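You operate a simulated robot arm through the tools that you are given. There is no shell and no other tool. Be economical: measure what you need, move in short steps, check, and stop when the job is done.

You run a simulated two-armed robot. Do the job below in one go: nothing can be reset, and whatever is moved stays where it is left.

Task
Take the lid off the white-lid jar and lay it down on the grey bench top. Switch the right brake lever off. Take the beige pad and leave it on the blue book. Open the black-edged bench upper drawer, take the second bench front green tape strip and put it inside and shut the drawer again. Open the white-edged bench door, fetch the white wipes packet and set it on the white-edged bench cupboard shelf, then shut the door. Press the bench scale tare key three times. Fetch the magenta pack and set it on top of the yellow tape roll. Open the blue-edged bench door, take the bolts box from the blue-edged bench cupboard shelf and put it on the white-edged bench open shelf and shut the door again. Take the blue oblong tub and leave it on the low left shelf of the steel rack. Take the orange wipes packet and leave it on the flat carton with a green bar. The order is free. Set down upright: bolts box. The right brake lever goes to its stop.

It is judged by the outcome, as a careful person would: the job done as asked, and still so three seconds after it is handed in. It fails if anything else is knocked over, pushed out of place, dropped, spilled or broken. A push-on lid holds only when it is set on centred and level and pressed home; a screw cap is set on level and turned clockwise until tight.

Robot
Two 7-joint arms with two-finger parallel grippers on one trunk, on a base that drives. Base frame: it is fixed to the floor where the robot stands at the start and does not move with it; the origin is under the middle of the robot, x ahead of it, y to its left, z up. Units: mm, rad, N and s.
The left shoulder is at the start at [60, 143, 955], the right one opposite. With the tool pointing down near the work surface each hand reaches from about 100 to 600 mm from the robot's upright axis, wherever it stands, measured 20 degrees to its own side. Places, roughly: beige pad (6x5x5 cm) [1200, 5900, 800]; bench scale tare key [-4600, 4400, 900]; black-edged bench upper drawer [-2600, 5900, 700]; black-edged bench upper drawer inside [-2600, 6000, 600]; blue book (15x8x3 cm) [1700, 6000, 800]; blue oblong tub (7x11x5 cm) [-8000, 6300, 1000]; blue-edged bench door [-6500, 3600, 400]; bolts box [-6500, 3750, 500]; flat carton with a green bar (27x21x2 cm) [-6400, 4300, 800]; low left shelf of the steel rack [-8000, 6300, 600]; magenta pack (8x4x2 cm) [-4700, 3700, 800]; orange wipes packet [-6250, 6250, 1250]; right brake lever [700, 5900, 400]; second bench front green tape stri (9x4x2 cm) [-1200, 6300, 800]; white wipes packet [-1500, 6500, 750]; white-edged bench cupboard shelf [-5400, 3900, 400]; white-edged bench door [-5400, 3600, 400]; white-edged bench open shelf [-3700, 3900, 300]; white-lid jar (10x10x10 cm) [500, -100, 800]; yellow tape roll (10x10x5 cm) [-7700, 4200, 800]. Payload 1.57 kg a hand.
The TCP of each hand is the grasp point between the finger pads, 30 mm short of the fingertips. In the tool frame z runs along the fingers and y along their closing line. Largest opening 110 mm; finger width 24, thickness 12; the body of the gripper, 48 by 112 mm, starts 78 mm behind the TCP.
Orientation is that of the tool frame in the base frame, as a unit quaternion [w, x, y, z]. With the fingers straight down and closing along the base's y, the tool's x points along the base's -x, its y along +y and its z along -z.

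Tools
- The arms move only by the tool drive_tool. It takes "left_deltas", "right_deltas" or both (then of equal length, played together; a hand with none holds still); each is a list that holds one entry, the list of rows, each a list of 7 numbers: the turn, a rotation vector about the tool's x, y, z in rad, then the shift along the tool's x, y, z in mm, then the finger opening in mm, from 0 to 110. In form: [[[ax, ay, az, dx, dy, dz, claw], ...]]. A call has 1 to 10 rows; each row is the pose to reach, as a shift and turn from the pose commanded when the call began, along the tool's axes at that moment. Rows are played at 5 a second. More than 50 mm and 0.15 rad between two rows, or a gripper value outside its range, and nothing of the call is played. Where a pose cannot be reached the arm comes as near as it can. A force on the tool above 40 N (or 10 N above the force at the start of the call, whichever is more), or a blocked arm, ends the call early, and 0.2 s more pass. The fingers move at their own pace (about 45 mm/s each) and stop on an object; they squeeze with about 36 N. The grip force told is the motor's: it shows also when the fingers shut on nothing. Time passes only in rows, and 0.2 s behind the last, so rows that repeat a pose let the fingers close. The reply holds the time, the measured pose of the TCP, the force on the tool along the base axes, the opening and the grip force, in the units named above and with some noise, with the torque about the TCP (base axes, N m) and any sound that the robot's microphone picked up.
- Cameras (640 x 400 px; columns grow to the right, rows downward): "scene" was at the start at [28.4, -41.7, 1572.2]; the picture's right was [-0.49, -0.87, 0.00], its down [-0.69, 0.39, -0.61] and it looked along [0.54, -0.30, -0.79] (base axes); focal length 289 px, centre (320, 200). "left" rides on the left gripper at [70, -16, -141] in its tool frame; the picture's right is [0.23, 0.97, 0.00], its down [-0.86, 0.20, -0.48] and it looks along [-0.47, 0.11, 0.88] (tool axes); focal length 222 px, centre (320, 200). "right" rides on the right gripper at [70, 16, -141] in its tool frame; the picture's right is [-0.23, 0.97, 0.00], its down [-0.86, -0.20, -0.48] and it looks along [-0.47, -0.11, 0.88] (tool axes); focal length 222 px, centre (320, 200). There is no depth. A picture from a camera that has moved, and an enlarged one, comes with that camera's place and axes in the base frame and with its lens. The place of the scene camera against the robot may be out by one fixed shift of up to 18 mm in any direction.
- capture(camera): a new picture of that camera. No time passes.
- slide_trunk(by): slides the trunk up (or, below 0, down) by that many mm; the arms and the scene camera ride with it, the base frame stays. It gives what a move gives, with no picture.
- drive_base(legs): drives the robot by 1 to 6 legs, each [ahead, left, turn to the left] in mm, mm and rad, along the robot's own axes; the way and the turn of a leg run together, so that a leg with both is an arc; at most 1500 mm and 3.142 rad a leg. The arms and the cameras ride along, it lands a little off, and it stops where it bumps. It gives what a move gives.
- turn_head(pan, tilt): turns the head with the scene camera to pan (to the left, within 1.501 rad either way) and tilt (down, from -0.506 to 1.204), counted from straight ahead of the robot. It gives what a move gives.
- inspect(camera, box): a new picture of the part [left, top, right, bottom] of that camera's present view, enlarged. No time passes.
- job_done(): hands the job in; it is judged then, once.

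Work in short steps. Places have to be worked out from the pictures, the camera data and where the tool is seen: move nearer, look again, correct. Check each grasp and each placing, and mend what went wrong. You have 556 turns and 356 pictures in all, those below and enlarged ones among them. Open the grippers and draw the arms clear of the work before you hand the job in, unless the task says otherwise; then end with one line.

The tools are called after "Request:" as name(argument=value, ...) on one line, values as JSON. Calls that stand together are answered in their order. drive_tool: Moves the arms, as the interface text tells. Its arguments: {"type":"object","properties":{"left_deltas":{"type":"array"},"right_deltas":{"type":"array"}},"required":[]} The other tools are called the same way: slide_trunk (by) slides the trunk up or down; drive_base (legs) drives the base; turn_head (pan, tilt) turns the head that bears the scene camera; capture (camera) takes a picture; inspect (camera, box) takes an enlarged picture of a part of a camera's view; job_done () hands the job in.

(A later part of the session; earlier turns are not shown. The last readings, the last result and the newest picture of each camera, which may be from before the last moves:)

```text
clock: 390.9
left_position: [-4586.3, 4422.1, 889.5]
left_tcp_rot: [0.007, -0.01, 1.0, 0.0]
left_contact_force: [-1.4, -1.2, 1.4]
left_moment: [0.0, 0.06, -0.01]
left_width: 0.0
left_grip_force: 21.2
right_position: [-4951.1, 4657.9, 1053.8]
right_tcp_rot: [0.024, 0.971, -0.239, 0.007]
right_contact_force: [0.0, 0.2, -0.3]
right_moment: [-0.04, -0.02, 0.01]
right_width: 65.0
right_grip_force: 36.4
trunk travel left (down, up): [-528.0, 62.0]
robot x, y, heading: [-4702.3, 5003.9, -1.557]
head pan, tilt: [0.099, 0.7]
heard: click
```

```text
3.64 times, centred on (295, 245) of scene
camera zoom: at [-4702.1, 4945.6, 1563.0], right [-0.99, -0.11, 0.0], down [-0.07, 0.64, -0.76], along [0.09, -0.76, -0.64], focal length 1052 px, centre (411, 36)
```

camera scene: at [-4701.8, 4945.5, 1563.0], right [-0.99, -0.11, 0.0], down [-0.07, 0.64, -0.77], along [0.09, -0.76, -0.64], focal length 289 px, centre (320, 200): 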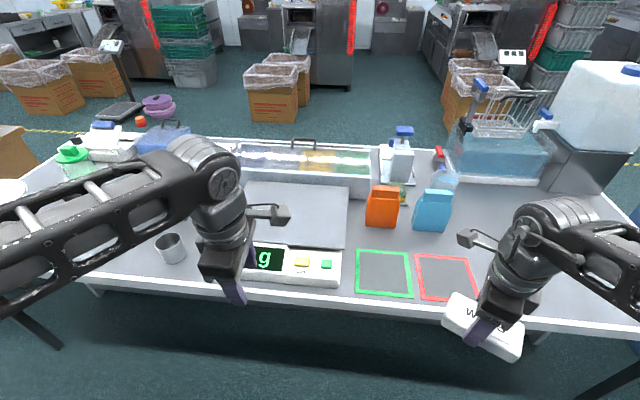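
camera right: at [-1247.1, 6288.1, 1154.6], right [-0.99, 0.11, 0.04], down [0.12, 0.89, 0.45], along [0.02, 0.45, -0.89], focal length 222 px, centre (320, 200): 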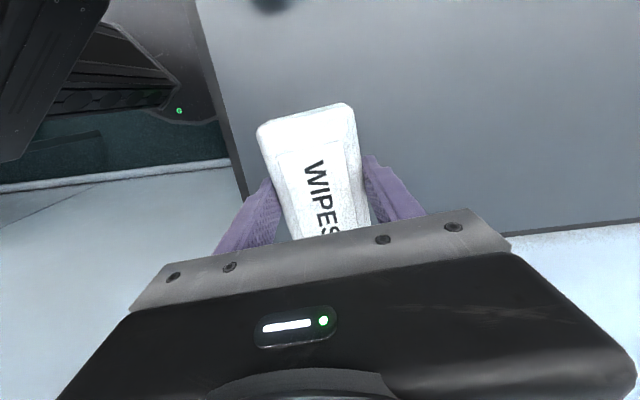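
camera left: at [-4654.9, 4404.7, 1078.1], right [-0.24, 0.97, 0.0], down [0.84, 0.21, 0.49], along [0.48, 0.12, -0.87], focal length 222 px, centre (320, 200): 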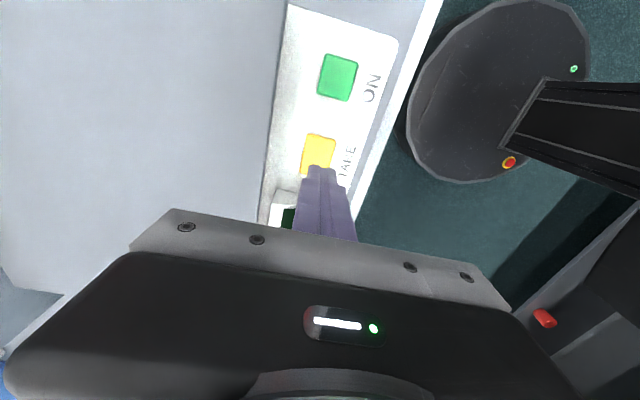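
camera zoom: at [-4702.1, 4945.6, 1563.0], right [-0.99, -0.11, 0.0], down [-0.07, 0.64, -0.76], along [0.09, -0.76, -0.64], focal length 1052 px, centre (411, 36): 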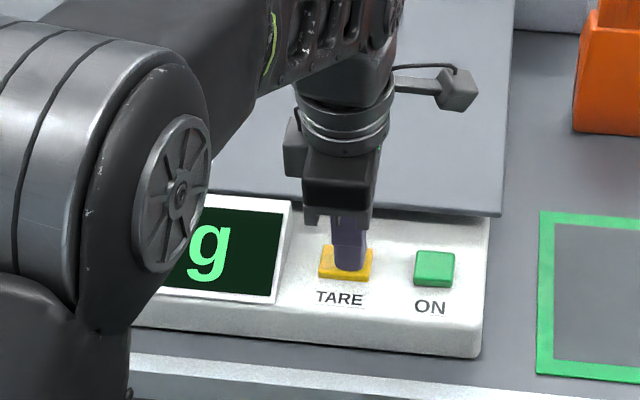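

One click heard (press 1). Raising clear, then pressing a second time.

Request:
drive_tool(left_deltas=[[[0, 0, 0, 0, 0, -8, 0], [0, 0, 0, 0, 0, -14, 0], [0, 0, 0, 0, 0, -14, 0]]])

Request:
drive_tool(left_deltas=[[[0, 0, 0, 0, 0, 5, 0], [0, 0, 0, 0, 0, 8, 0], [0, 0, 0, 0, 0, 11, 0], [0, 0, 0, 0, 0, 14, 0]]])

```text
clock: 391.8
left_position: [-4587.4, 4421.6, 902.6]
left_tcp_rot: [0.008, -0.009, 1.0, 0.001]
left_contact_force: [-0.8, -1.2, 0.1]
left_moment: [-0.01, 0.01, 0.01]
left_width: 0.0
left_grip_force: 21.1
right_position: [-4949.7, 4657.8, 1054.8]
right_tcp_rot: [0.025, 0.971, -0.239, 0.008]
right_contact_force: [0.0, 0.3, -0.7]
right_moment: [0.02, 0.02, -0.01]
right_width: 65.2
right_grip_force: 36.2
trunk travel left (down, up): [-528.0, 62.0]
robot x, y, heading: [-4704.9, 5004.8, -1.552]
head pan, tilt: [0.099, 0.7]
```

```text
clock: 392.8
left_position: [-4585.5, 4421.6, 888.1]
left_tcp_rot: [0.008, -0.009, 1.0, 0.0]
left_contact_force: [-0.4, -0.3, 1.9]
left_moment: [-0.04, 0.03, -0.02]
left_width: 0.0
left_grip_force: 21.6
right_position: [-4951.3, 4656.1, 1053.8]
right_tcp_rot: [0.024, 0.971, -0.239, 0.008]
right_contact_force: [0.1, 0.8, -0.9]
right_moment: [-0.01, 0.01, 0.01]
right_width: 64.9
right_grip_force: 36.0
trunk travel left (down, up): [-528.0, 62.0]
robot x, y, heading: [-4700.9, 5003.2, -1.557]
head pan, tilt: [0.099, 0.7]
heard: click
```

Second click. Raising and pressing a third time.

Request:
drive_tool(left_deltas=[[[0, 0, 0, 0, 0, -8, 0], [0, 0, 0, 0, 0, -14, 0], [0, 0, 0, 0, 0, -14, 0]]])

Request:
drive_tool(left_deltas=[[[0, 0, 0, 0, 0, 5, 0], [0, 0, 0, 0, 0, 8, 0], [0, 0, 0, 0, 0, 11, 0], [0, 0, 0, 0, 0, 14, 0]]])

```text
clock: 393.6
left_position: [-4587.3, 4421.5, 904.1]
left_tcp_rot: [0.008, -0.009, 1.0, 0.0]
left_contact_force: [-0.1, -0.1, -1.0]
left_moment: [0.01, 0.0, -0.01]
left_width: 0.0
left_grip_force: 20.8
right_position: [-4950.8, 4656.8, 1054.2]
right_tcp_rot: [0.024, 0.971, -0.239, 0.008]
right_contact_force: [-0.2, -0.3, -0.7]
right_moment: [-0.02, -0.02, 0.0]
right_width: 64.8
right_grip_force: 36.1
trunk travel left (down, up): [-528.0, 62.0]
robot x, y, heading: [-4700.1, 5007.3, -1.563]
head pan, tilt: [0.099, 0.7]
```

```text
clock: 394.6
left_position: [-4586.6, 4422.5, 889.5]
left_tcp_rot: [0.007, -0.009, 1.0, 0.002]
left_contact_force: [-1.2, -0.4, 1.5]
left_moment: [0.0, 0.03, 0.02]
left_width: 0.0
left_grip_force: 20.5
right_position: [-4950.5, 4657.6, 1053.8]
right_tcp_rot: [0.024, 0.971, -0.239, 0.007]
right_contact_force: [-0.4, -0.2, -1.1]
right_moment: [0.0, -0.06, -0.01]
right_width: 65.4
right_grip_force: 35.6
trunk travel left (down, up): [-528.0, 62.0]
robot x, y, heading: [-4702.8, 5004.0, -1.556]
head pan, tilt: [0.099, 0.7]
heard: click
```

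Three presses done. Raising and retracting the left hand, then turning west to look at the racks.

Request:
drive_tool(left_deltas=[[[0, 0, 0, 0, 0, -40, 0], [0, 0, 0, -5, 20, -80, 20], [0, 0, 0, -10, 50, -115, 40], [0, 0, 0, -20, 85, -145, 60], [0, 0, 0, -30, 125, -170, 60], [0, 0, 0, -38, 165, -195, 60], [0, 0, 0, -45, 205, -215, 60], [0, 0, 0, -50, 245, -230, 60]]])

Request:
drive_base(legs=[[-60, 0, 0], [0, 0, -1.585], [700, 0, 0]])

Request:
turn_head(pan=-0.6, tilt=0.35)

Request:
capture(camera="scene")

```text
clock: 396.6
left_position: [-4578.0, 4661.0, 1137.7]
left_tcp_rot: [-0.015, 0.053, 0.998, -0.032]
left_contact_force: [-0.7, -0.1, -0.9]
left_moment: [0.03, 0.04, 0.01]
left_width: 59.9
left_grip_force: 0.0
left hand out of reach, approached as far as the arm can: row 8
right_position: [-4950.4, 4655.9, 1054.4]
right_tcp_rot: [0.022, 0.971, -0.239, 0.007]
right_contact_force: [-0.4, -1.1, -0.6]
right_moment: [0.03, -0.03, -0.04]
right_width: 65.1
right_grip_force: 35.8
trunk travel left (down, up): [-528.0, 62.0]
robot x, y, heading: [-4702.1, 5004.9, -1.552]
head pan, tilt: [0.099, 0.7]
stopped in row 8 (left hand): the arm was blocked; the commanded pose is now the measured one
```

```text
clock: 404.8
left_position: [-5749.3, 4966.5, 1138.8]
left_tcp_rot: [-0.033, 0.756, 0.654, -0.012]
left_contact_force: [-0.3, -0.1, 0.1]
left_moment: [-0.01, -0.02, -0.01]
left_width: 60.0
left_grip_force: 0.1
right_position: [-5741.7, 5340.9, 1054.2]
right_tcp_rot: [-0.022, -0.501, 0.865, 0.011]
right_contact_force: [-0.4, 0.9, -1.0]
right_moment: [0.0, 0.01, -0.04]
right_width: 64.8
right_grip_force: 36.2
trunk travel left (down, up): [-528.0, 62.0]
robot x, y, heading: [-5401.6, 5080.6, 3.116]
head pan, tilt: [0.099, 0.7]
```

```text
clock: 405.9
left_position: [-5748.2, 4966.3, 1138.6]
left_tcp_rot: [-0.034, 0.756, 0.654, -0.012]
left_contact_force: [0.0, -0.2, -0.5]
left_moment: [0.02, -0.05, 0.0]
left_width: 59.8
left_grip_force: 0.0
right_position: [-5740.5, 5339.4, 1053.9]
right_tcp_rot: [-0.021, -0.5, 0.866, 0.012]
right_contact_force: [0.3, -0.7, -1.3]
right_moment: [0.02, 0.0, 0.0]
right_width: 65.3
right_grip_force: 36.0
trunk travel left (down, up): [-528.0, 62.0]
robot x, y, heading: [-5403.0, 5079.9, 3.114]
head pan, tilt: [-0.6, 0.351]
```

```text
195 pictures are left
camera scene: at [-5455.9, 5129.2, 1594.3], right [0.59, 0.81, 0.0], down [0.28, -0.2, -0.94], along [-0.76, 0.55, -0.34], focal length 289 px, centre (320, 200)
```

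scene: 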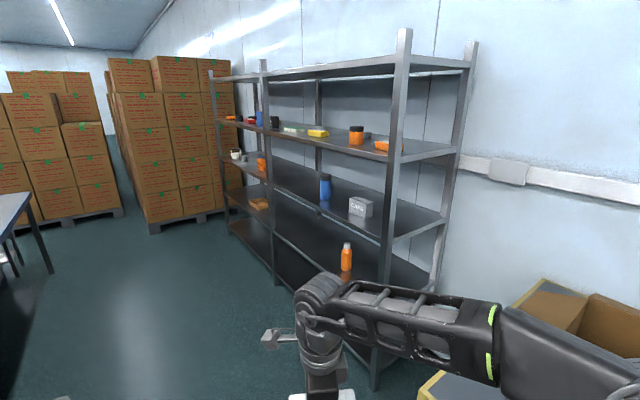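

The steel rack; an orange packet lies on the shelf by the near post. Zooming.

Request:
inspect(camera="scene", box=[210, 90, 480, 290])

```text
2.00 times, centred on (345, 190) of scene
camera zoom: at [-5455.9, 5129.2, 1594.3], right [0.59, 0.81, 0.0], down [0.28, -0.2, -0.94], along [-0.76, 0.55, -0.34], focal length 578 px, centre (270, 220)
```

zoom: 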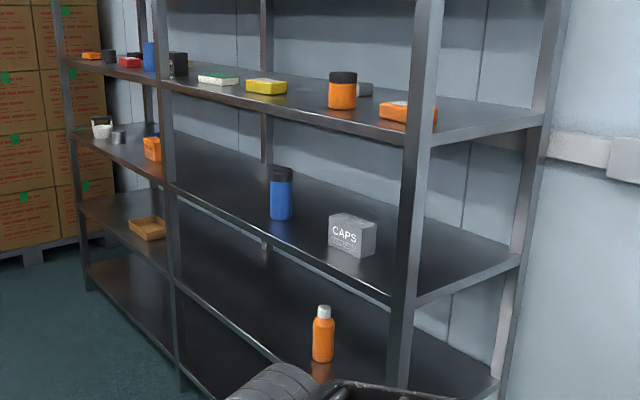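

The orange packet is at the near post of the rack. Driving to x≈-6300 and turning to face the rack.

Request:
drive_base(legs=[[930, 0, 0.0], [0, 0, -1.55]])

Request:
turn_head(pan=0.0, tilt=0.25)

Request:
capture(camera="scene")

```text
clock: 414.5
left_position: [-6445.9, 5450.8, 1138.9]
left_tcp_rot: [-0.032, 0.998, -0.056, 0.015]
left_contact_force: [0.6, -1.2, 1.0]
left_moment: [-0.05, 0.01, 0.03]
left_width: 60.0
left_grip_force: 0.1
right_position: [-6072.5, 5454.9, 1055.2]
right_tcp_rot: [-0.009, 0.241, 0.97, 0.023]
right_contact_force: [-0.1, -0.2, -0.8]
right_moment: [0.0, 0.01, 0.0]
right_width: 65.2
right_grip_force: 36.5
trunk travel left (down, up): [-528.0, 62.0]
robot x, y, heading: [-6322.5, 5104.8, 1.574]
head pan, tilt: [-0.6, 0.351]
```

```text
clock: 415.5
left_position: [-6447.0, 5450.3, 1138.1]
left_tcp_rot: [-0.032, 0.998, -0.056, 0.015]
left_contact_force: [-0.5, 1.0, 0.4]
left_moment: [0.03, 0.02, 0.02]
left_width: 60.0
left_grip_force: 0.1
right_position: [-6073.1, 5454.9, 1054.8]
right_tcp_rot: [-0.007, 0.241, 0.97, 0.023]
right_contact_force: [0.5, -0.5, -0.2]
right_moment: [0.0, 0.0, 0.01]
right_width: 64.9
right_grip_force: 35.6
trunk travel left (down, up): [-528.0, 62.0]
robot x, y, heading: [-6321.8, 5108.1, 1.575]
head pan, tilt: [0.0, 0.25]
```

```text
193 pictures are left
camera scene: at [-6328.7, 5166.9, 1603.8], right [1.0, 0.01, 0.0], down [0.0, -0.25, -0.97], along [-0.01, 0.97, -0.25], focal length 289 px, centre (320, 200)
```

scene: 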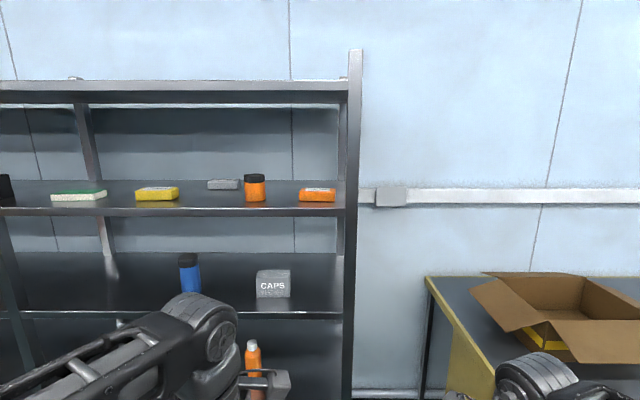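

Packet sits near the shelf front at about x≈-6350, z≈1345. Zooming for detail.

Request:
inspect(camera="scene", box=[230, 150, 370, 240])

```text
4.44 times, centred on (300, 195) of scene
camera zoom: at [-6328.7, 5166.9, 1603.8], right [1.0, 0.01, 0.0], down [0.0, -0.25, -0.97], along [-0.01, 0.97, -0.25], focal length 1286 px, centre (409, 222)
```

zoom: 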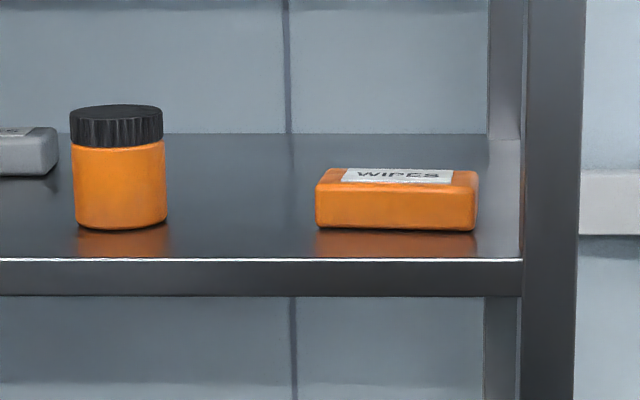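

The wipes packet is ~122 mm wide along the shelf and 72 deep, so it can't be gripped from the front as it lies. I'll first push its right end back to turn it ~45°, then take it with the left hand pitched 30° down. Raising the trunk and orienting the left hand.

Request:
slide_trunk(by=60)

Request:
drive_tool(left_deltas=[[[0.06, -0.053, 0.114, 0, 0, -10, 40], [0.12, -0.106, 0.228, 0, 0, -20, 20], [0.18, -0.159, 0.342, 0, 0, -30, 0], [0.24, -0.212, 0.456, 0, 0, -40, 0], [0.3, -0.265, 0.57, 0, 0, -50, 0], [0.36, -0.318, 0.684, 0, 0, -60, 0], [0.42, -0.371, 0.8, 0, 0, -70, 0], [0.48, -0.424, 0.915, 0, 0, -80, 0], [0.54, -0.477, 1.03, 0, 0, -90, 0], [0.6, -0.53, 1.145, 0, 0, -100, 0]]])

```text
clock: 416.5
left_position: [-6445.6, 5450.0, 1199.4]
left_tcp_rot: [-0.031, 0.998, -0.057, 0.015]
left_contact_force: [-0.2, -1.0, -0.8]
left_moment: [-0.01, -0.01, -0.03]
left_width: 60.2
left_grip_force: 0.1
right_position: [-6073.6, 5454.9, 1113.7]
right_tcp_rot: [-0.008, 0.242, 0.97, 0.024]
right_contact_force: [-1.4, -0.5, -0.3]
right_moment: [0.04, 0.04, 0.01]
right_width: 65.2
right_grip_force: 36.3
trunk travel left (down, up): [-588.0, 2.0]
robot x, y, heading: [-6325.3, 5106.2, 1.583]
head pan, tilt: [0.0, 0.25]
```

```text
clock: 418.7
left_position: [-6450.2, 5445.2, 1300.7]
left_tcp_rot: [-0.322, 0.729, -0.557, -0.234]
left_contact_force: [0.4, -1.4, -0.3]
left_moment: [0.03, -0.01, -0.01]
left_width: 0.0
left_grip_force: 21.1
right_position: [-6072.2, 5454.8, 1115.4]
right_tcp_rot: [-0.008, 0.242, 0.97, 0.023]
right_contact_force: [-0.3, -0.6, -0.3]
right_moment: [0.02, -0.03, -0.01]
right_width: 65.0
right_grip_force: 36.2
trunk travel left (down, up): [-588.0, 2.0]
robot x, y, heading: [-6319.2, 5107.9, 1.579]
head pan, tilt: [0.0, 0.25]
```

Orientation is coming in well. Finishing the turn and driving 480 mm toward the rack.

Request:
drive_tool(left_deltas=[[[0.056, -0.05, 0.108, 0, 0, 0, 0], [0.112, -0.1, 0.216, 0, 0, 0, 0], [0.168, -0.15, 0.324, 0, 0, 0, 0], [0.224, -0.201, 0.43, 0, 0, 0, 0]]])

Request:
drive_base(legs=[[450, 0, 0]])

Request:
capture(camera="left")

Request:
capture(camera="scene")

```text
clock: 419.7
left_position: [-6449.2, 5444.9, 1299.4]
left_tcp_rot: [0.397, -0.526, 0.687, 0.305]
left_contact_force: [-0.8, -0.6, -0.5]
left_moment: [0.0, 0.01, 0.01]
left_width: 0.0
left_grip_force: 20.9
right_position: [-6072.1, 5455.1, 1113.7]
right_tcp_rot: [-0.008, 0.241, 0.97, 0.024]
right_contact_force: [-0.9, 0.1, -1.2]
right_moment: [0.0, -0.02, 0.0]
right_width: 65.3
right_grip_force: 35.8
trunk travel left (down, up): [-588.0, 2.0]
robot x, y, heading: [-6320.2, 5108.6, 1.579]
head pan, tilt: [0.0, 0.25]
```

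```text
clock: 422.4
left_position: [-6450.7, 5894.3, 1298.9]
left_tcp_rot: [0.397, -0.527, 0.687, 0.304]
left_contact_force: [0.4, 0.0, 0.1]
left_moment: [0.02, 0.04, -0.01]
left_width: 0.0
left_grip_force: 21.5
right_position: [-6074.4, 5901.8, 1113.8]
right_tcp_rot: [-0.008, 0.243, 0.97, 0.023]
right_contact_force: [-0.4, -0.1, -0.3]
right_moment: [-0.02, 0.05, -0.01]
right_width: 65.1
right_grip_force: 36.4
trunk travel left (down, up): [-588.0, 2.0]
robot x, y, heading: [-6322.9, 5555.9, 1.572]
head pan, tilt: [0.0, 0.25]
```

```text
191 pictures are left
camera left: at [-6476.4, 5737.1, 1308.6], right [-0.97, 0.14, -0.2], down [-0.19, 0.06, 0.98], along [0.15, 0.99, -0.03], focal length 222 px, centre (320, 200)
```

left: 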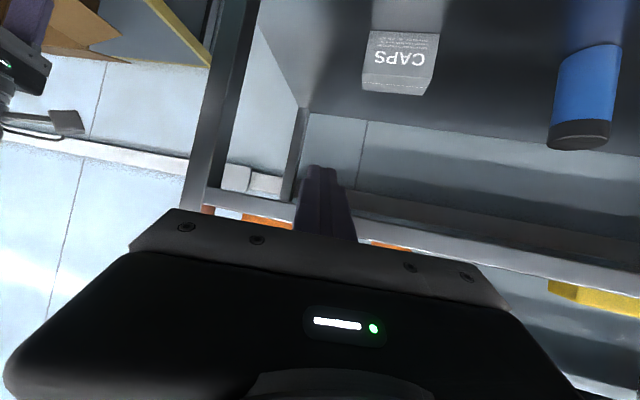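

```text
190 pictures are left
camera scene: at [-6330.9, 5615.5, 1663.8], right [1.0, 0.0, 0.0], down [0.0, -0.25, -0.97], along [0.0, 0.97, -0.25], focal length 289 px, centre (320, 200)
```

scene: 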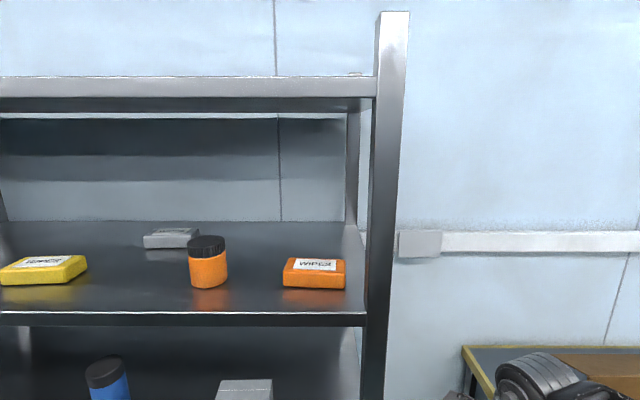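

Scene triangulation gives shelf top ≈1349, packet front y≈6132, x -6403…-6281. Raising the left hand so its own camera sees over the shelf, to check the height.

Request:
drive_tool(left_deltas=[[[0, 0, 0, -35, 0, -20, 0], [0, 0, 0, -70, 0, -40, 0], [0, 0, 0, -105, 0, -60, 0], [0, 0, 0, -130, 0, -75, 0]]])

Request:
capture(camera="left")

Request:
capture(camera="scene")

```text
clock: 423.4
left_position: [-6451.3, 5894.0, 1449.1]
left_tcp_rot: [0.398, -0.526, 0.688, 0.303]
left_contact_force: [-0.4, -0.2, -0.7]
left_moment: [-0.02, 0.02, -0.02]
left_width: 0.1
left_grip_force: 21.3
right_position: [-6073.0, 5901.6, 1114.1]
right_tcp_rot: [-0.008, 0.242, 0.97, 0.023]
right_contact_force: [-0.2, -0.9, -0.7]
right_moment: [0.04, 0.0, 0.03]
right_width: 65.2
right_grip_force: 36.0
trunk travel left (down, up): [-588.0, 2.0]
robot x, y, heading: [-6326.0, 5552.9, 1.575]
head pan, tilt: [0.0, 0.25]
```

```text
189 pictures are left
camera left: at [-6476.8, 5738.2, 1459.9], right [-0.97, 0.14, -0.2], down [-0.19, 0.06, 0.98], along [0.15, 0.99, -0.03], focal length 222 px, centre (320, 200)
```

left: 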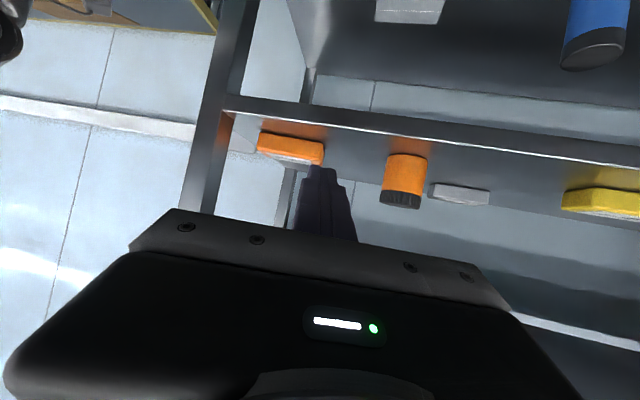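

```text
188 pictures are left
camera scene: at [-6330.8, 5614.6, 1663.8], right [1.0, 0.0, 0.0], down [0.0, -0.25, -0.97], along [0.0, 0.97, -0.25], focal length 289 px, centre (320, 200)
```

scene: 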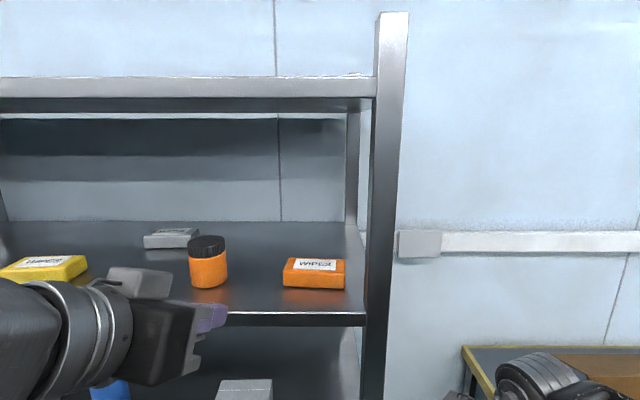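

Zooming on the packet in the left-hand view for accurate triangulation.

Request:
inspect(camera="left", box=[210, 90, 450, 220])

```text
2.67 times, centred on (330, 155) of left
camera zoom: at [-6476.8, 5738.2, 1459.9], right [-0.97, 0.14, -0.2], down [-0.19, 0.06, 0.98], along [0.15, 0.99, -0.03], focal length 592 px, centre (293, 320)
```

zoom: 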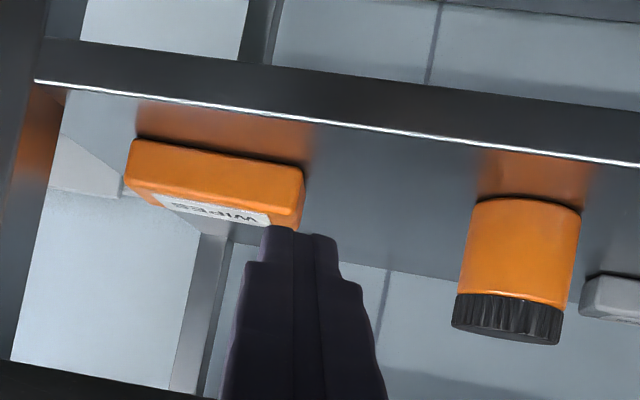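

Both views agree: shelf top ≈1346, packet front y≈6132, x -6404…-6282. Moving the closed fingertips to just in front of the packet's right end.

Request:
drive_tool(left_deltas=[[[0, 0, 0, -9, -15, 38, 0], [0, 0, 0, -18, -30, 76, 0], [0, 0, 0, -27, -45, 114, 0], [0, 0, 0, -36, -60, 152, 0], [0, 0, 0, -44, -75, 190, 0], [0, 0, 0, -52, -89, 226, 0]]])

Request:
capture(camera="left")

Request:
capture(camera="scene")

```text
clock: 424.8
left_position: [-6307.2, 6084.8, 1383.2]
left_tcp_rot: [0.398, -0.526, 0.688, 0.303]
left_contact_force: [-0.4, 0.9, -0.4]
left_moment: [0.0, 0.0, -0.03]
left_width: 0.3
left_grip_force: 21.0
right_position: [-6073.2, 5903.1, 1114.0]
right_tcp_rot: [-0.008, 0.243, 0.97, 0.021]
right_contact_force: [-1.0, 0.4, -1.3]
right_moment: [-0.03, 0.02, 0.02]
right_width: 65.0
right_grip_force: 35.7
trunk travel left (down, up): [-588.0, 2.0]
robot x, y, heading: [-6322.7, 5558.0, 1.579]
head pan, tilt: [0.0, 0.25]
```

```text
186 pictures are left
camera left: at [-6332.9, 5928.6, 1392.4], right [-0.97, 0.14, -0.2], down [-0.19, 0.06, 0.98], along [0.15, 0.99, -0.03], focal length 222 px, centre (320, 200)
```

left: 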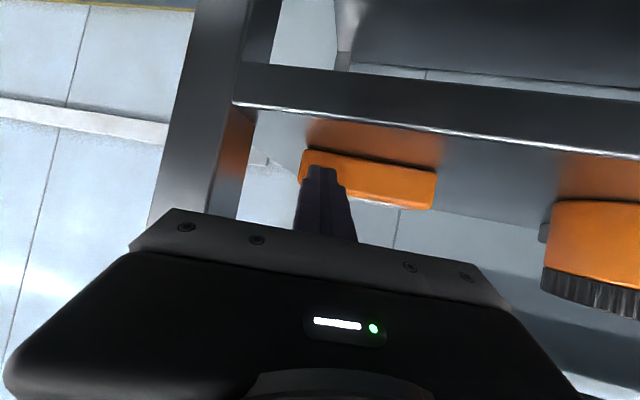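

```text
185 pictures are left
camera scene: at [-6330.4, 5616.2, 1663.7], right [1.0, 0.0, 0.0], down [0.0, -0.25, -0.97], along [0.0, 0.97, -0.25], focal length 289 px, centre (320, 200)
```

scene: 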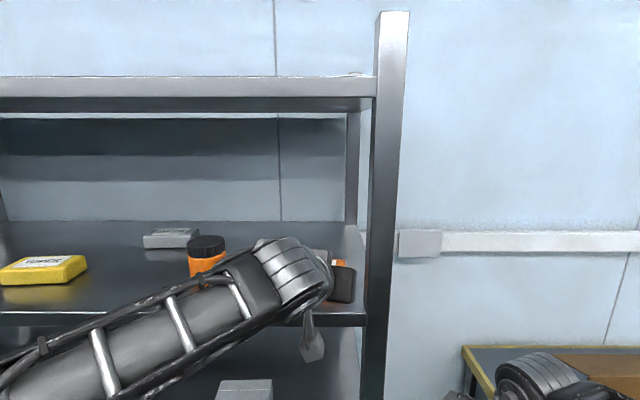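

The tip is 20 mm inside the packet's right end. Pushing straight back ~105 mm in small steps.

Request:
drive_tool(left_deltas=[[[0, 0, 0, -7, 4, 13, 0], [0, 0, 0, -14, 8, 25, 0], [0, 0, 0, -20, 11, 35, 0], [0, 0, 0, -26, 14, 45, 0], [0, 0, 0, -32, 17, 55, 0], [0, 0, 0, -37, 20, 64, 0], [0, 0, 0, -42, 23, 73, 0], [0, 0, 0, -47, 26, 82, 0], [0, 0, 0, -51, 28, 88, 0]]])

Request:
capture(camera="left")

```text
clock: 426.8
left_position: [-6307.1, 6188.6, 1381.5]
left_tcp_rot: [0.397, -0.526, 0.688, 0.304]
left_contact_force: [-0.5, -0.2, 0.0]
left_moment: [0.03, -0.02, 0.01]
left_width: 0.0
left_grip_force: 21.2
right_position: [-6074.7, 5902.2, 1113.1]
right_tcp_rot: [-0.008, 0.243, 0.97, 0.023]
right_contact_force: [0.3, 0.0, -1.6]
right_moment: [-0.01, 0.05, 0.0]
right_width: 65.0
right_grip_force: 36.0
trunk travel left (down, up): [-588.0, 2.0]
robot x, y, heading: [-6322.7, 5556.3, 1.581]
head pan, tilt: [0.0, 0.25]
```

```text
184 pictures are left
camera left: at [-6332.7, 6031.9, 1391.8], right [-0.97, 0.14, -0.2], down [-0.19, 0.06, 0.98], along [0.15, 0.99, -0.04], focal length 222 px, centre (320, 200)
```

left: 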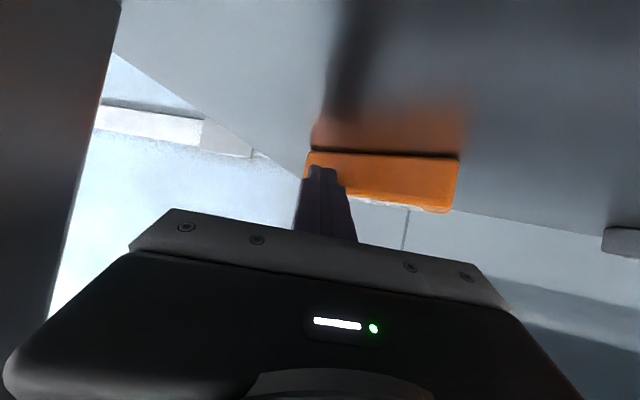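

Pulling the hand back and looking at the result.

Request:
drive_tool(left_deltas=[[[0, 0, 0, 20, -11, -36, 0], [0, 0, 0, 40, -22, -72, 0], [0, 0, 0, 60, -33, -108, 0], [0, 0, 0, 80, -10, -145, 0], [0, 0, 0, 95, 20, -175, 0], [0, 0, 0, 95, 60, -195, 0]]])

Request:
inspect(camera="scene", box=[160, 200, 400, 340])

```text
clock: 428.2
left_position: [-6423.2, 5996.5, 1394.5]
left_tcp_rot: [0.398, -0.527, 0.687, 0.304]
left_contact_force: [0.8, 0.3, -0.6]
left_moment: [-0.01, -0.02, -0.04]
left_width: 0.0
left_grip_force: 21.6
right_position: [-6074.8, 5900.9, 1114.5]
right_tcp_rot: [-0.007, 0.243, 0.97, 0.024]
right_contact_force: [-0.6, -0.3, -1.3]
right_moment: [0.02, -0.02, 0.01]
right_width: 65.0
right_grip_force: 35.9
trunk travel left (down, up): [-588.0, 2.0]
robot x, y, heading: [-6325.5, 5555.3, 1.577]
head pan, tilt: [0.0, 0.25]
```

```text
2.67 times, centred on (280, 270) of scene
camera zoom: at [-6332.2, 5614.2, 1663.8], right [1.0, 0.0, 0.0], down [0.0, -0.25, -0.97], along [0.0, 0.97, -0.25], focal length 771 px, centre (427, 13)
```

zoom: 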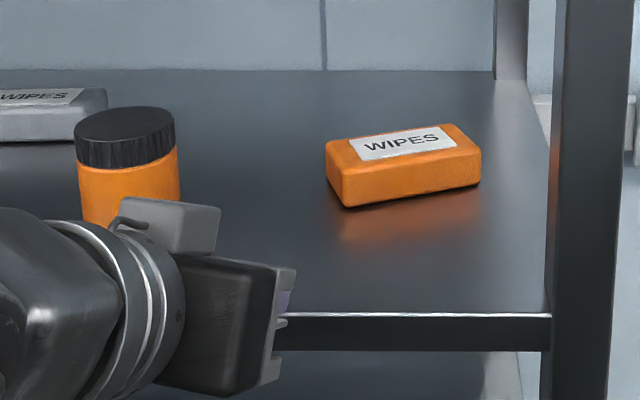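

The packet turned ~19° and slid back ~65 mm. To turn it more and bring it forward, I'll press lightly on top of its left end and drag that end toward me. Positioning above the left end.

Request:
drive_tool(left_deltas=[[[0, 0, 0, -26, 0, -15, 0], [0, 0, 0, -48, 7, 22, 0], [0, 0, 0, -70, 14, 60, 0], [0, 0, 0, -92, 21, 98, 0], [0, 0, 0, -112, 28, 136, 0], [0, 0, 0, -130, 35, 174, 0]]])

Request:
capture(camera="left")

Request:
inspect(camera="scene", box=[160, 200, 400, 340])

```text
clock: 429.6
left_position: [-6397.4, 6214.9, 1421.8]
left_tcp_rot: [0.397, -0.526, 0.688, 0.303]
left_contact_force: [0.4, 0.7, 0.9]
left_moment: [0.0, -0.01, 0.01]
left_width: 0.1
left_grip_force: 21.1
right_position: [-6073.4, 5902.7, 1113.7]
right_tcp_rot: [-0.008, 0.243, 0.97, 0.023]
right_contact_force: [-0.2, -0.6, -1.6]
right_moment: [0.02, 0.0, 0.02]
right_width: 65.3
right_grip_force: 36.1
trunk travel left (down, up): [-588.0, 2.0]
robot x, y, heading: [-6325.3, 5555.7, 1.571]
head pan, tilt: [0.0, 0.25]
```

```text
182 pictures are left
camera left: at [-6423.3, 6057.5, 1431.1], right [-0.97, 0.14, -0.2], down [-0.19, 0.06, 0.98], along [0.15, 0.99, -0.04], focal length 222 px, centre (320, 200)
```

left: 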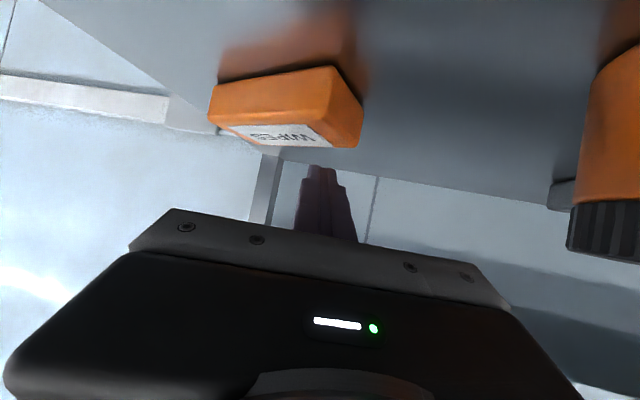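

```text
2.67 times, centred on (280, 270) of scene
camera zoom: at [-6330.4, 5616.3, 1663.7], right [1.0, 0.0, 0.0], down [0.0, -0.25, -0.97], along [0.0, 0.97, -0.25], focal length 771 px, centre (427, 13)
```

zoom: 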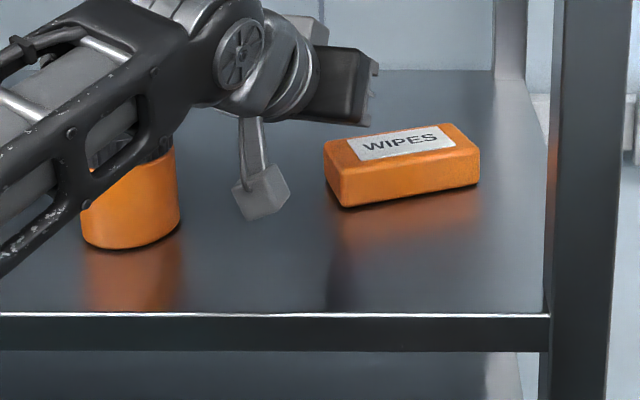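

Hand is above the left end; forearm stays in front of the jar. Lowering to touch.

Request:
drive_tool(left_deltas=[[[0, 0, 0, 10, 0, 6, 0], [0, 0, 0, 16, 0, 9, 0], [0, 0, 0, 19, 0, 11, 0], [0, 0, 0, 21, 0, 12, 0]]])

```text
clock: 430.6
left_position: [-6399.1, 6213.4, 1401.0]
left_tcp_rot: [0.399, -0.525, 0.687, 0.305]
left_contact_force: [0.5, 3.7, 9.6]
left_moment: [0.29, -0.05, 0.05]
left_width: 0.0
left_grip_force: 21.7
right_position: [-6075.0, 5901.9, 1114.9]
right_tcp_rot: [-0.008, 0.243, 0.97, 0.023]
right_contact_force: [-0.5, 0.1, -0.9]
right_moment: [0.02, 0.01, -0.01]
right_width: 65.3
right_grip_force: 36.2
trunk travel left (down, up): [-588.0, 2.0]
robot x, y, heading: [-6322.3, 5554.0, 1.575]
head pan, tilt: [0.0, 0.25]
```

Contact (~10 N). Dragging 35 mm toward the front as a test.

Request:
drive_tool(left_deltas=[[[0, 0, 0, 1.5, 0, 1, 0], [0, 0, 0, 6.3, -2.6, -7.4, 0], [0, 0, 0, 11.1, -5.3, -15.7, 0], [0, 0, 0, 18.4, -9.2, -28.2, 0]]])

Request:
capture(camera="left")

Request:
inspect(camera="scene", box=[160, 200, 400, 340])

```text
clock: 431.6
left_position: [-6400.1, 6178.1, 1400.9]
left_tcp_rot: [0.401, -0.525, 0.686, 0.306]
left_contact_force: [-0.8, 4.5, 22.6]
left_moment: [0.47, -0.11, 0.04]
left_width: 0.2
left_grip_force: 21.0
right_position: [-6074.0, 5900.2, 1114.1]
right_tcp_rot: [-0.007, 0.243, 0.97, 0.025]
right_contact_force: [-1.8, 0.4, -1.4]
right_moment: [0.03, -0.01, 0.0]
right_width: 65.1
right_grip_force: 35.9
trunk travel left (down, up): [-588.0, 2.0]
robot x, y, heading: [-6323.7, 5554.5, 1.577]
head pan, tilt: [0.0, 0.25]
```

```text
180 pictures are left
camera left: at [-6425.1, 6021.4, 1409.6], right [-0.97, 0.15, -0.2], down [-0.19, 0.06, 0.98], along [0.15, 0.99, -0.03], focal length 222 px, centre (320, 200)
```

left: 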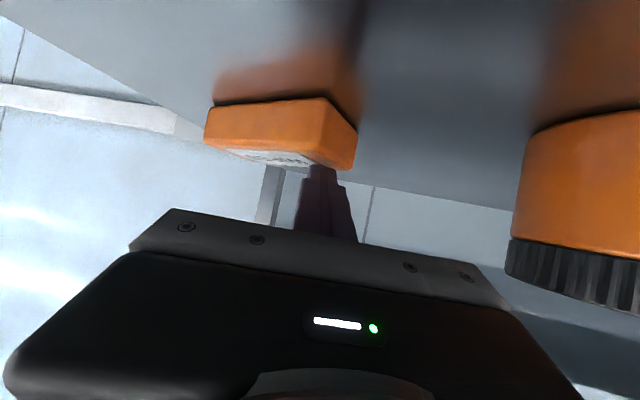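

```text
2.67 times, centred on (280, 270) of scene
camera zoom: at [-6330.7, 5612.9, 1664.0], right [1.0, 0.0, 0.0], down [0.0, -0.25, -0.97], along [0.0, 0.97, -0.25], focal length 771 px, centre (427, 13)
```

zoom: 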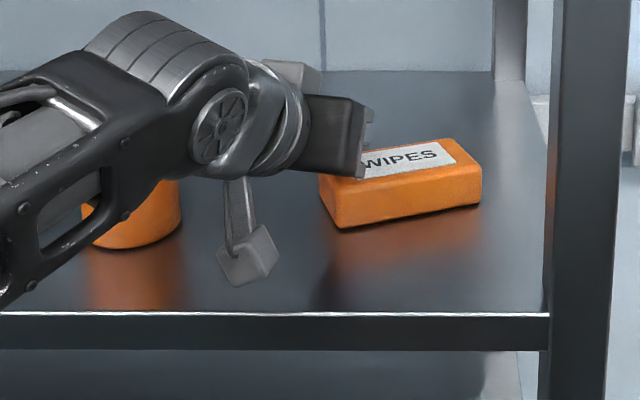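

Dragging by top friction works (packet followed 36 mm without turning). I'll drag it right until its right end is behind the front post, then pull forward so the post turns it. First 60 mm to the right.

Request:
drive_tool(left_deltas=[[[0, 0, 0, -1.3, -9.7, 2.3, 0], [0, 0, 0, -2.6, -19.3, 4.6, 0], [0, 0, 0, -3.9, -29, 6.9, 0], [0, 0, 0, -5.2, -38.6, 9.2, 0], [0, 0, 0, -6.5, -48.3, 11.4, 0], [0, 0, 0, -7.8, -58, 13.7, 0]]])

Request:
inspect(camera="scene", box=[160, 200, 400, 340])

```text
clock: 433.0
left_position: [-6341.3, 6176.2, 1400.6]
left_tcp_rot: [0.401, -0.526, 0.685, 0.306]
left_contact_force: [-8.9, 0.0, 26.2]
left_moment: [0.54, 0.07, 0.24]
left_width: 0.1
left_grip_force: 20.9
right_position: [-6075.5, 5900.6, 1115.8]
right_tcp_rot: [-0.007, 0.243, 0.97, 0.024]
right_contact_force: [0.8, 0.4, -0.8]
right_moment: [0.0, 0.03, 0.01]
right_width: 65.1
right_grip_force: 35.9
trunk travel left (down, up): [-588.0, 2.0]
robot x, y, heading: [-6322.1, 5554.7, 1.572]
head pan, tilt: [0.0, 0.25]
```

```text
2.67 times, centred on (280, 270) of scene
camera zoom: at [-6332.6, 5611.5, 1664.0], right [1.0, 0.0, 0.0], down [0.0, -0.25, -0.97], along [0.0, 0.97, -0.25], focal length 771 px, centre (427, 13)
```

zoom: 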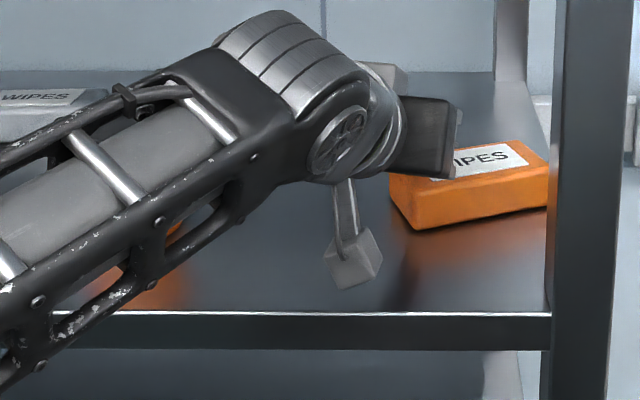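

Following well. Another 20 mm right, then forward in steps until the post blocks the right end.

Request:
drive_tool(left_deltas=[[[0, 0, 0, -1.3, -9.7, 2.3, 0], [0, 0, 0, -2.6, -19.3, 4.6, 0], [0, 0, 0, 2.2, -22, -3.8, 0], [0, 0, 0, 8, -25, -13.8, 0], [0, 0, 0, 13.8, -28.3, -23.8, 0], [0, 0, 0, 19.6, -31.5, -33.8, 0], [0, 0, 0, 25.4, -34.6, -43.9, 0]]])

Request:
inspect(camera="scene", box=[160, 200, 400, 340])

```text
clock: 434.6
left_position: [-6318.5, 6119.7, 1400.7]
left_tcp_rot: [0.402, -0.525, 0.685, 0.306]
left_contact_force: [0.1, 6.7, 30.3]
left_moment: [0.71, -0.13, 0.04]
left_width: 0.0
left_grip_force: 21.3
right_position: [-6074.5, 5900.9, 1115.6]
right_tcp_rot: [-0.008, 0.243, 0.97, 0.024]
right_contact_force: [0.1, 0.0, -0.6]
right_moment: [-0.03, -0.02, 0.01]
right_width: 65.1
right_grip_force: 36.0
trunk travel left (down, up): [-588.0, 2.0]
robot x, y, heading: [-6324.2, 5558.4, 1.581]
head pan, tilt: [0.0, 0.25]
```

```text
2.67 times, centred on (280, 270) of scene
camera zoom: at [-6331.0, 5613.2, 1664.0], right [1.0, 0.0, 0.0], down [0.0, -0.25, -0.97], along [0.0, 0.97, -0.25], focal length 771 px, centre (427, 13)
```

zoom: 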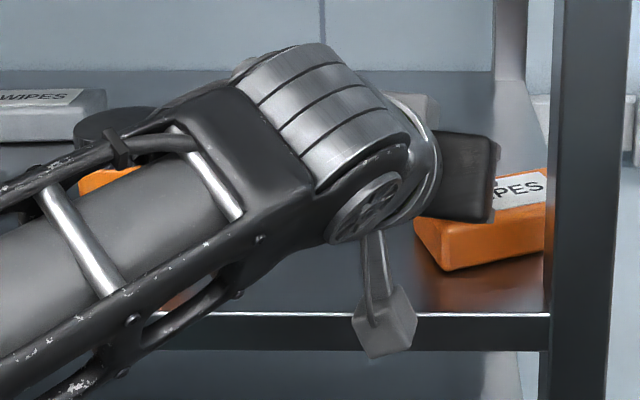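

Still following (press 30 N). Easing the press slightly and continuing forward to the post.

Request:
drive_tool(left_deltas=[[[0, 0, 0, 3.9, -3.1, -10.5, 0], [0, 0, 0, 9.7, -6.3, -20.5, 0], [0, 0, 0, 15.5, -9.5, -30.5, 0], [0, 0, 0, 21.3, -12.6, -40.6, 0], [0, 0, 0, 27.1, -15.8, -50.6, 0]]])

Request:
inspect(camera="scene", box=[160, 220, 400, 360])

Request:
capture(camera="left")

```text
clock: 435.8
left_position: [-6319.5, 6061.7, 1400.1]
left_tcp_rot: [0.401, -0.526, 0.686, 0.305]
left_contact_force: [-0.6, 8.1, 25.1]
left_moment: [0.71, -0.11, 0.19]
left_width: 0.0
left_grip_force: 21.2
right_position: [-6073.1, 5901.5, 1113.9]
right_tcp_rot: [-0.007, 0.243, 0.97, 0.024]
right_contact_force: [0.5, 0.9, -1.3]
right_moment: [-0.01, 0.0, 0.01]
right_width: 64.9
right_grip_force: 35.3
trunk travel left (down, up): [-588.0, 2.0]
robot x, y, heading: [-6326.2, 5559.2, 1.574]
head pan, tilt: [0.0, 0.25]
```

```text
2.67 times, centred on (280, 290) of scene
camera zoom: at [-6331.3, 5614.1, 1663.9], right [1.0, 0.0, 0.0], down [0.0, -0.25, -0.97], along [0.0, 0.97, -0.25], focal length 771 px, centre (427, -40)
```

zoom: 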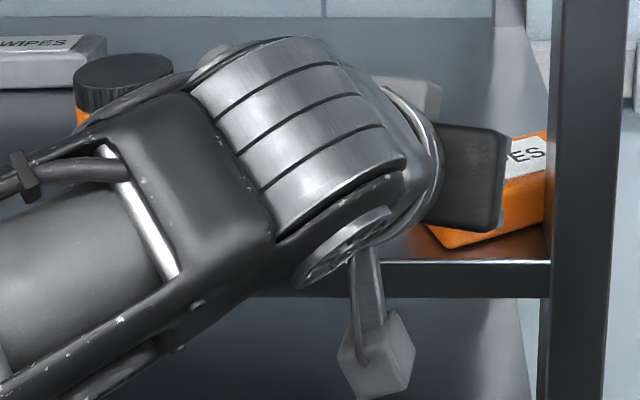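

```text
175 pictures are left
camera left: at [-6344.5, 5905.3, 1409.9], right [-0.97, 0.15, -0.2], down [-0.19, 0.06, 0.98], along [0.15, 0.99, -0.03], focal length 222 px, centre (320, 200)
```

left: 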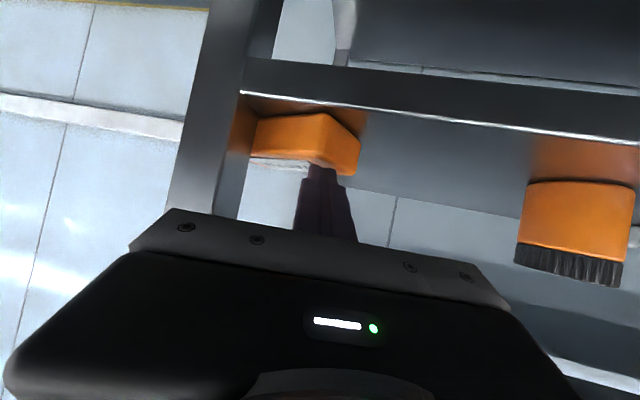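

The post is now turning it (≈30°). The tip must stay on the shelf side of the edge (y≥6065), so 20 mm more forward.

Request:
drive_tool(left_deltas=[[[0, 0, 0, 4.5, -2.6, -8.6, 0], [0, 0, 0, 9.3, -5.3, -17, 0]]])

Request:
drive_tool(left_deltas=[[[0, 0, 0, -20, 0, -11.5, 0], [0, 0, 0, -40, 0, -25, 0], [0, 0, 0, -40, 10, -70, 0], [0, 0, 0, -40, 30, -115, 0]]])

Request:
inspect(camera="scene", box=[200, 220, 440, 360])

Request:
capture(camera="left")

```text
clock: 436.4
left_position: [-6317.5, 6040.6, 1401.4]
left_tcp_rot: [0.399, -0.526, 0.687, 0.304]
left_contact_force: [-0.2, 5.7, 23.3]
left_moment: [0.64, -0.1, 0.18]
left_width: 0.0
left_grip_force: 20.9
right_position: [-6073.3, 5901.4, 1115.7]
right_tcp_rot: [-0.008, 0.243, 0.97, 0.023]
right_contact_force: [0.7, 0.3, -0.6]
right_moment: [0.04, 0.0, 0.0]
right_width: 65.2
right_grip_force: 35.9
trunk travel left (down, up): [-588.0, 2.0]
robot x, y, heading: [-6323.9, 5554.4, 1.577]
head pan, tilt: [0.0, 0.25]
```

```text
clock: 437.4
left_position: [-6369.1, 5971.4, 1491.2]
left_tcp_rot: [0.397, -0.527, 0.688, 0.304]
left_contact_force: [-1.0, -0.4, -0.3]
left_moment: [-0.02, 0.01, -0.01]
left_width: 0.1
left_grip_force: 21.2
right_position: [-6075.3, 5901.0, 1115.6]
right_tcp_rot: [-0.008, 0.243, 0.97, 0.024]
right_contact_force: [-0.8, 0.8, -1.2]
right_moment: [-0.01, 0.01, -0.03]
right_width: 65.3
right_grip_force: 36.3
trunk travel left (down, up): [-588.0, 2.0]
robot x, y, heading: [-6320.9, 5556.2, 1.574]
head pan, tilt: [0.0, 0.25]
```

```text
2.67 times, centred on (320, 290) of scene
camera zoom: at [-6331.5, 5613.8, 1663.8], right [1.0, 0.0, 0.0], down [0.0, -0.25, -0.97], along [0.0, 0.97, -0.25], focal length 771 px, centre (320, -40)
```

zoom: 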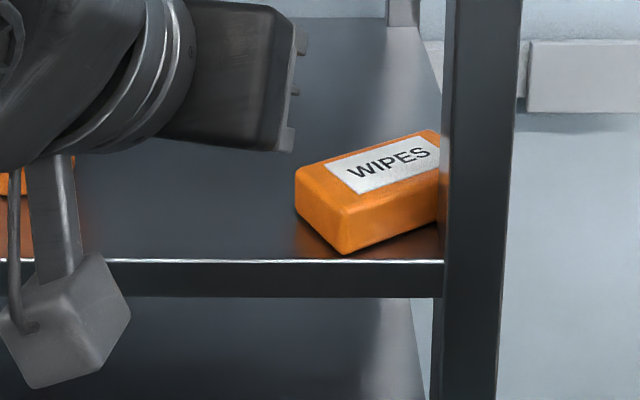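

```text
173 pictures are left
camera left: at [-6394.2, 5814.1, 1501.5], right [-0.97, 0.14, -0.2], down [-0.19, 0.07, 0.98], along [0.15, 0.99, -0.04], focal length 222 px, centre (320, 200)
```

left: 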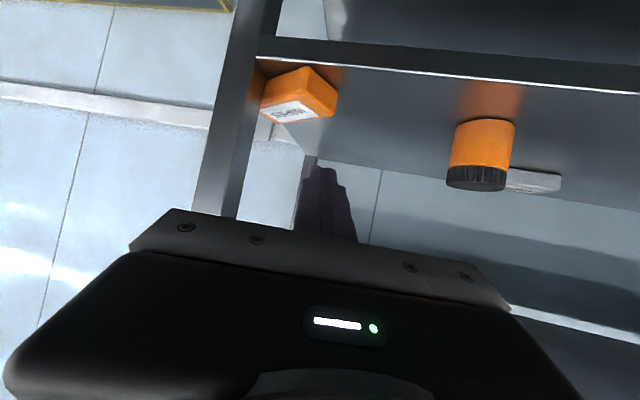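

The packet is now turned ~32° with its left end near the shelf edge. I'll yaw the left hand to point along it (58° right, pitched 30° down), and first drag it 50 mm left, away from the post.

Request:
drive_tool(left_deltas=[[[0.11, 0, 0.063, 0, 0, 0, 0], [0.22, 0, 0.126, 0, 0, 0, 0], [0.33, 0, 0.19, 0, 0, 0, 0], [0.44, 0, 0.254, 0, 0, 0, 0], [0.55, 0, 0.318, 0, 0, 0, 0], [0.648, 0, 0.375, 0, 0, 0, 0]]])

Request:
drive_base(legs=[[55, 0, 0]])

Request:
capture(camera="left")

Request:
capture(camera="scene")

```text
clock: 438.8
left_position: [-6369.7, 5972.1, 1490.7]
left_tcp_rot: [0.481, -0.238, 0.832, 0.138]
left_contact_force: [-0.4, 0.4, -1.2]
left_moment: [-0.04, -0.02, -0.02]
left_width: 0.0
left_grip_force: 21.6
right_position: [-6074.9, 5902.4, 1114.6]
right_tcp_rot: [-0.008, 0.243, 0.97, 0.023]
right_contact_force: [0.0, 0.2, -1.9]
right_moment: [0.01, 0.01, 0.04]
right_width: 65.0
right_grip_force: 36.3
trunk travel left (down, up): [-588.0, 2.0]
robot x, y, heading: [-6326.6, 5556.9, 1.575]
head pan, tilt: [0.0, 0.25]
```

```text
clock: 439.7
left_position: [-6368.2, 6030.4, 1489.6]
left_tcp_rot: [0.481, -0.238, 0.833, 0.137]
left_contact_force: [0.0, 1.0, -0.4]
left_moment: [-0.02, -0.07, -0.05]
left_width: 0.0
left_grip_force: 21.0
right_position: [-6073.4, 5960.1, 1113.4]
right_tcp_rot: [-0.007, 0.243, 0.97, 0.022]
right_contact_force: [0.2, -0.3, -0.9]
right_moment: [-0.02, 0.01, -0.01]
right_width: 65.2
right_grip_force: 35.9
trunk travel left (down, up): [-588.0, 2.0]
robot x, y, heading: [-6323.2, 5613.0, 1.576]
head pan, tilt: [0.0, 0.25]
```

```text
172 pictures are left
camera left: at [-6493.4, 5932.4, 1499.6], right [-0.61, 0.77, -0.2], down [-0.09, 0.18, 0.98], along [0.79, 0.62, -0.04], focal length 222 px, centre (320, 200)
```

left: 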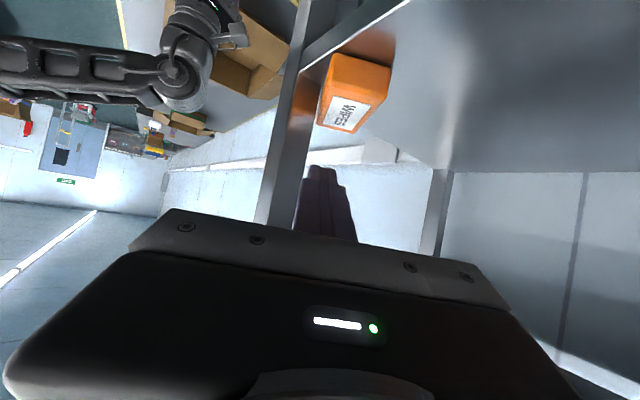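

```text
171 pictures are left
camera scene: at [-6331.1, 5673.1, 1663.7], right [1.0, 0.0, 0.0], down [0.0, -0.25, -0.97], along [0.0, 0.97, -0.25], focal length 289 px, centre (320, 200)
```

scene: 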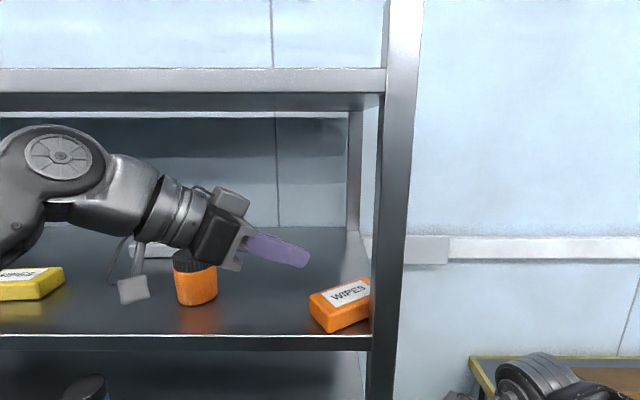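

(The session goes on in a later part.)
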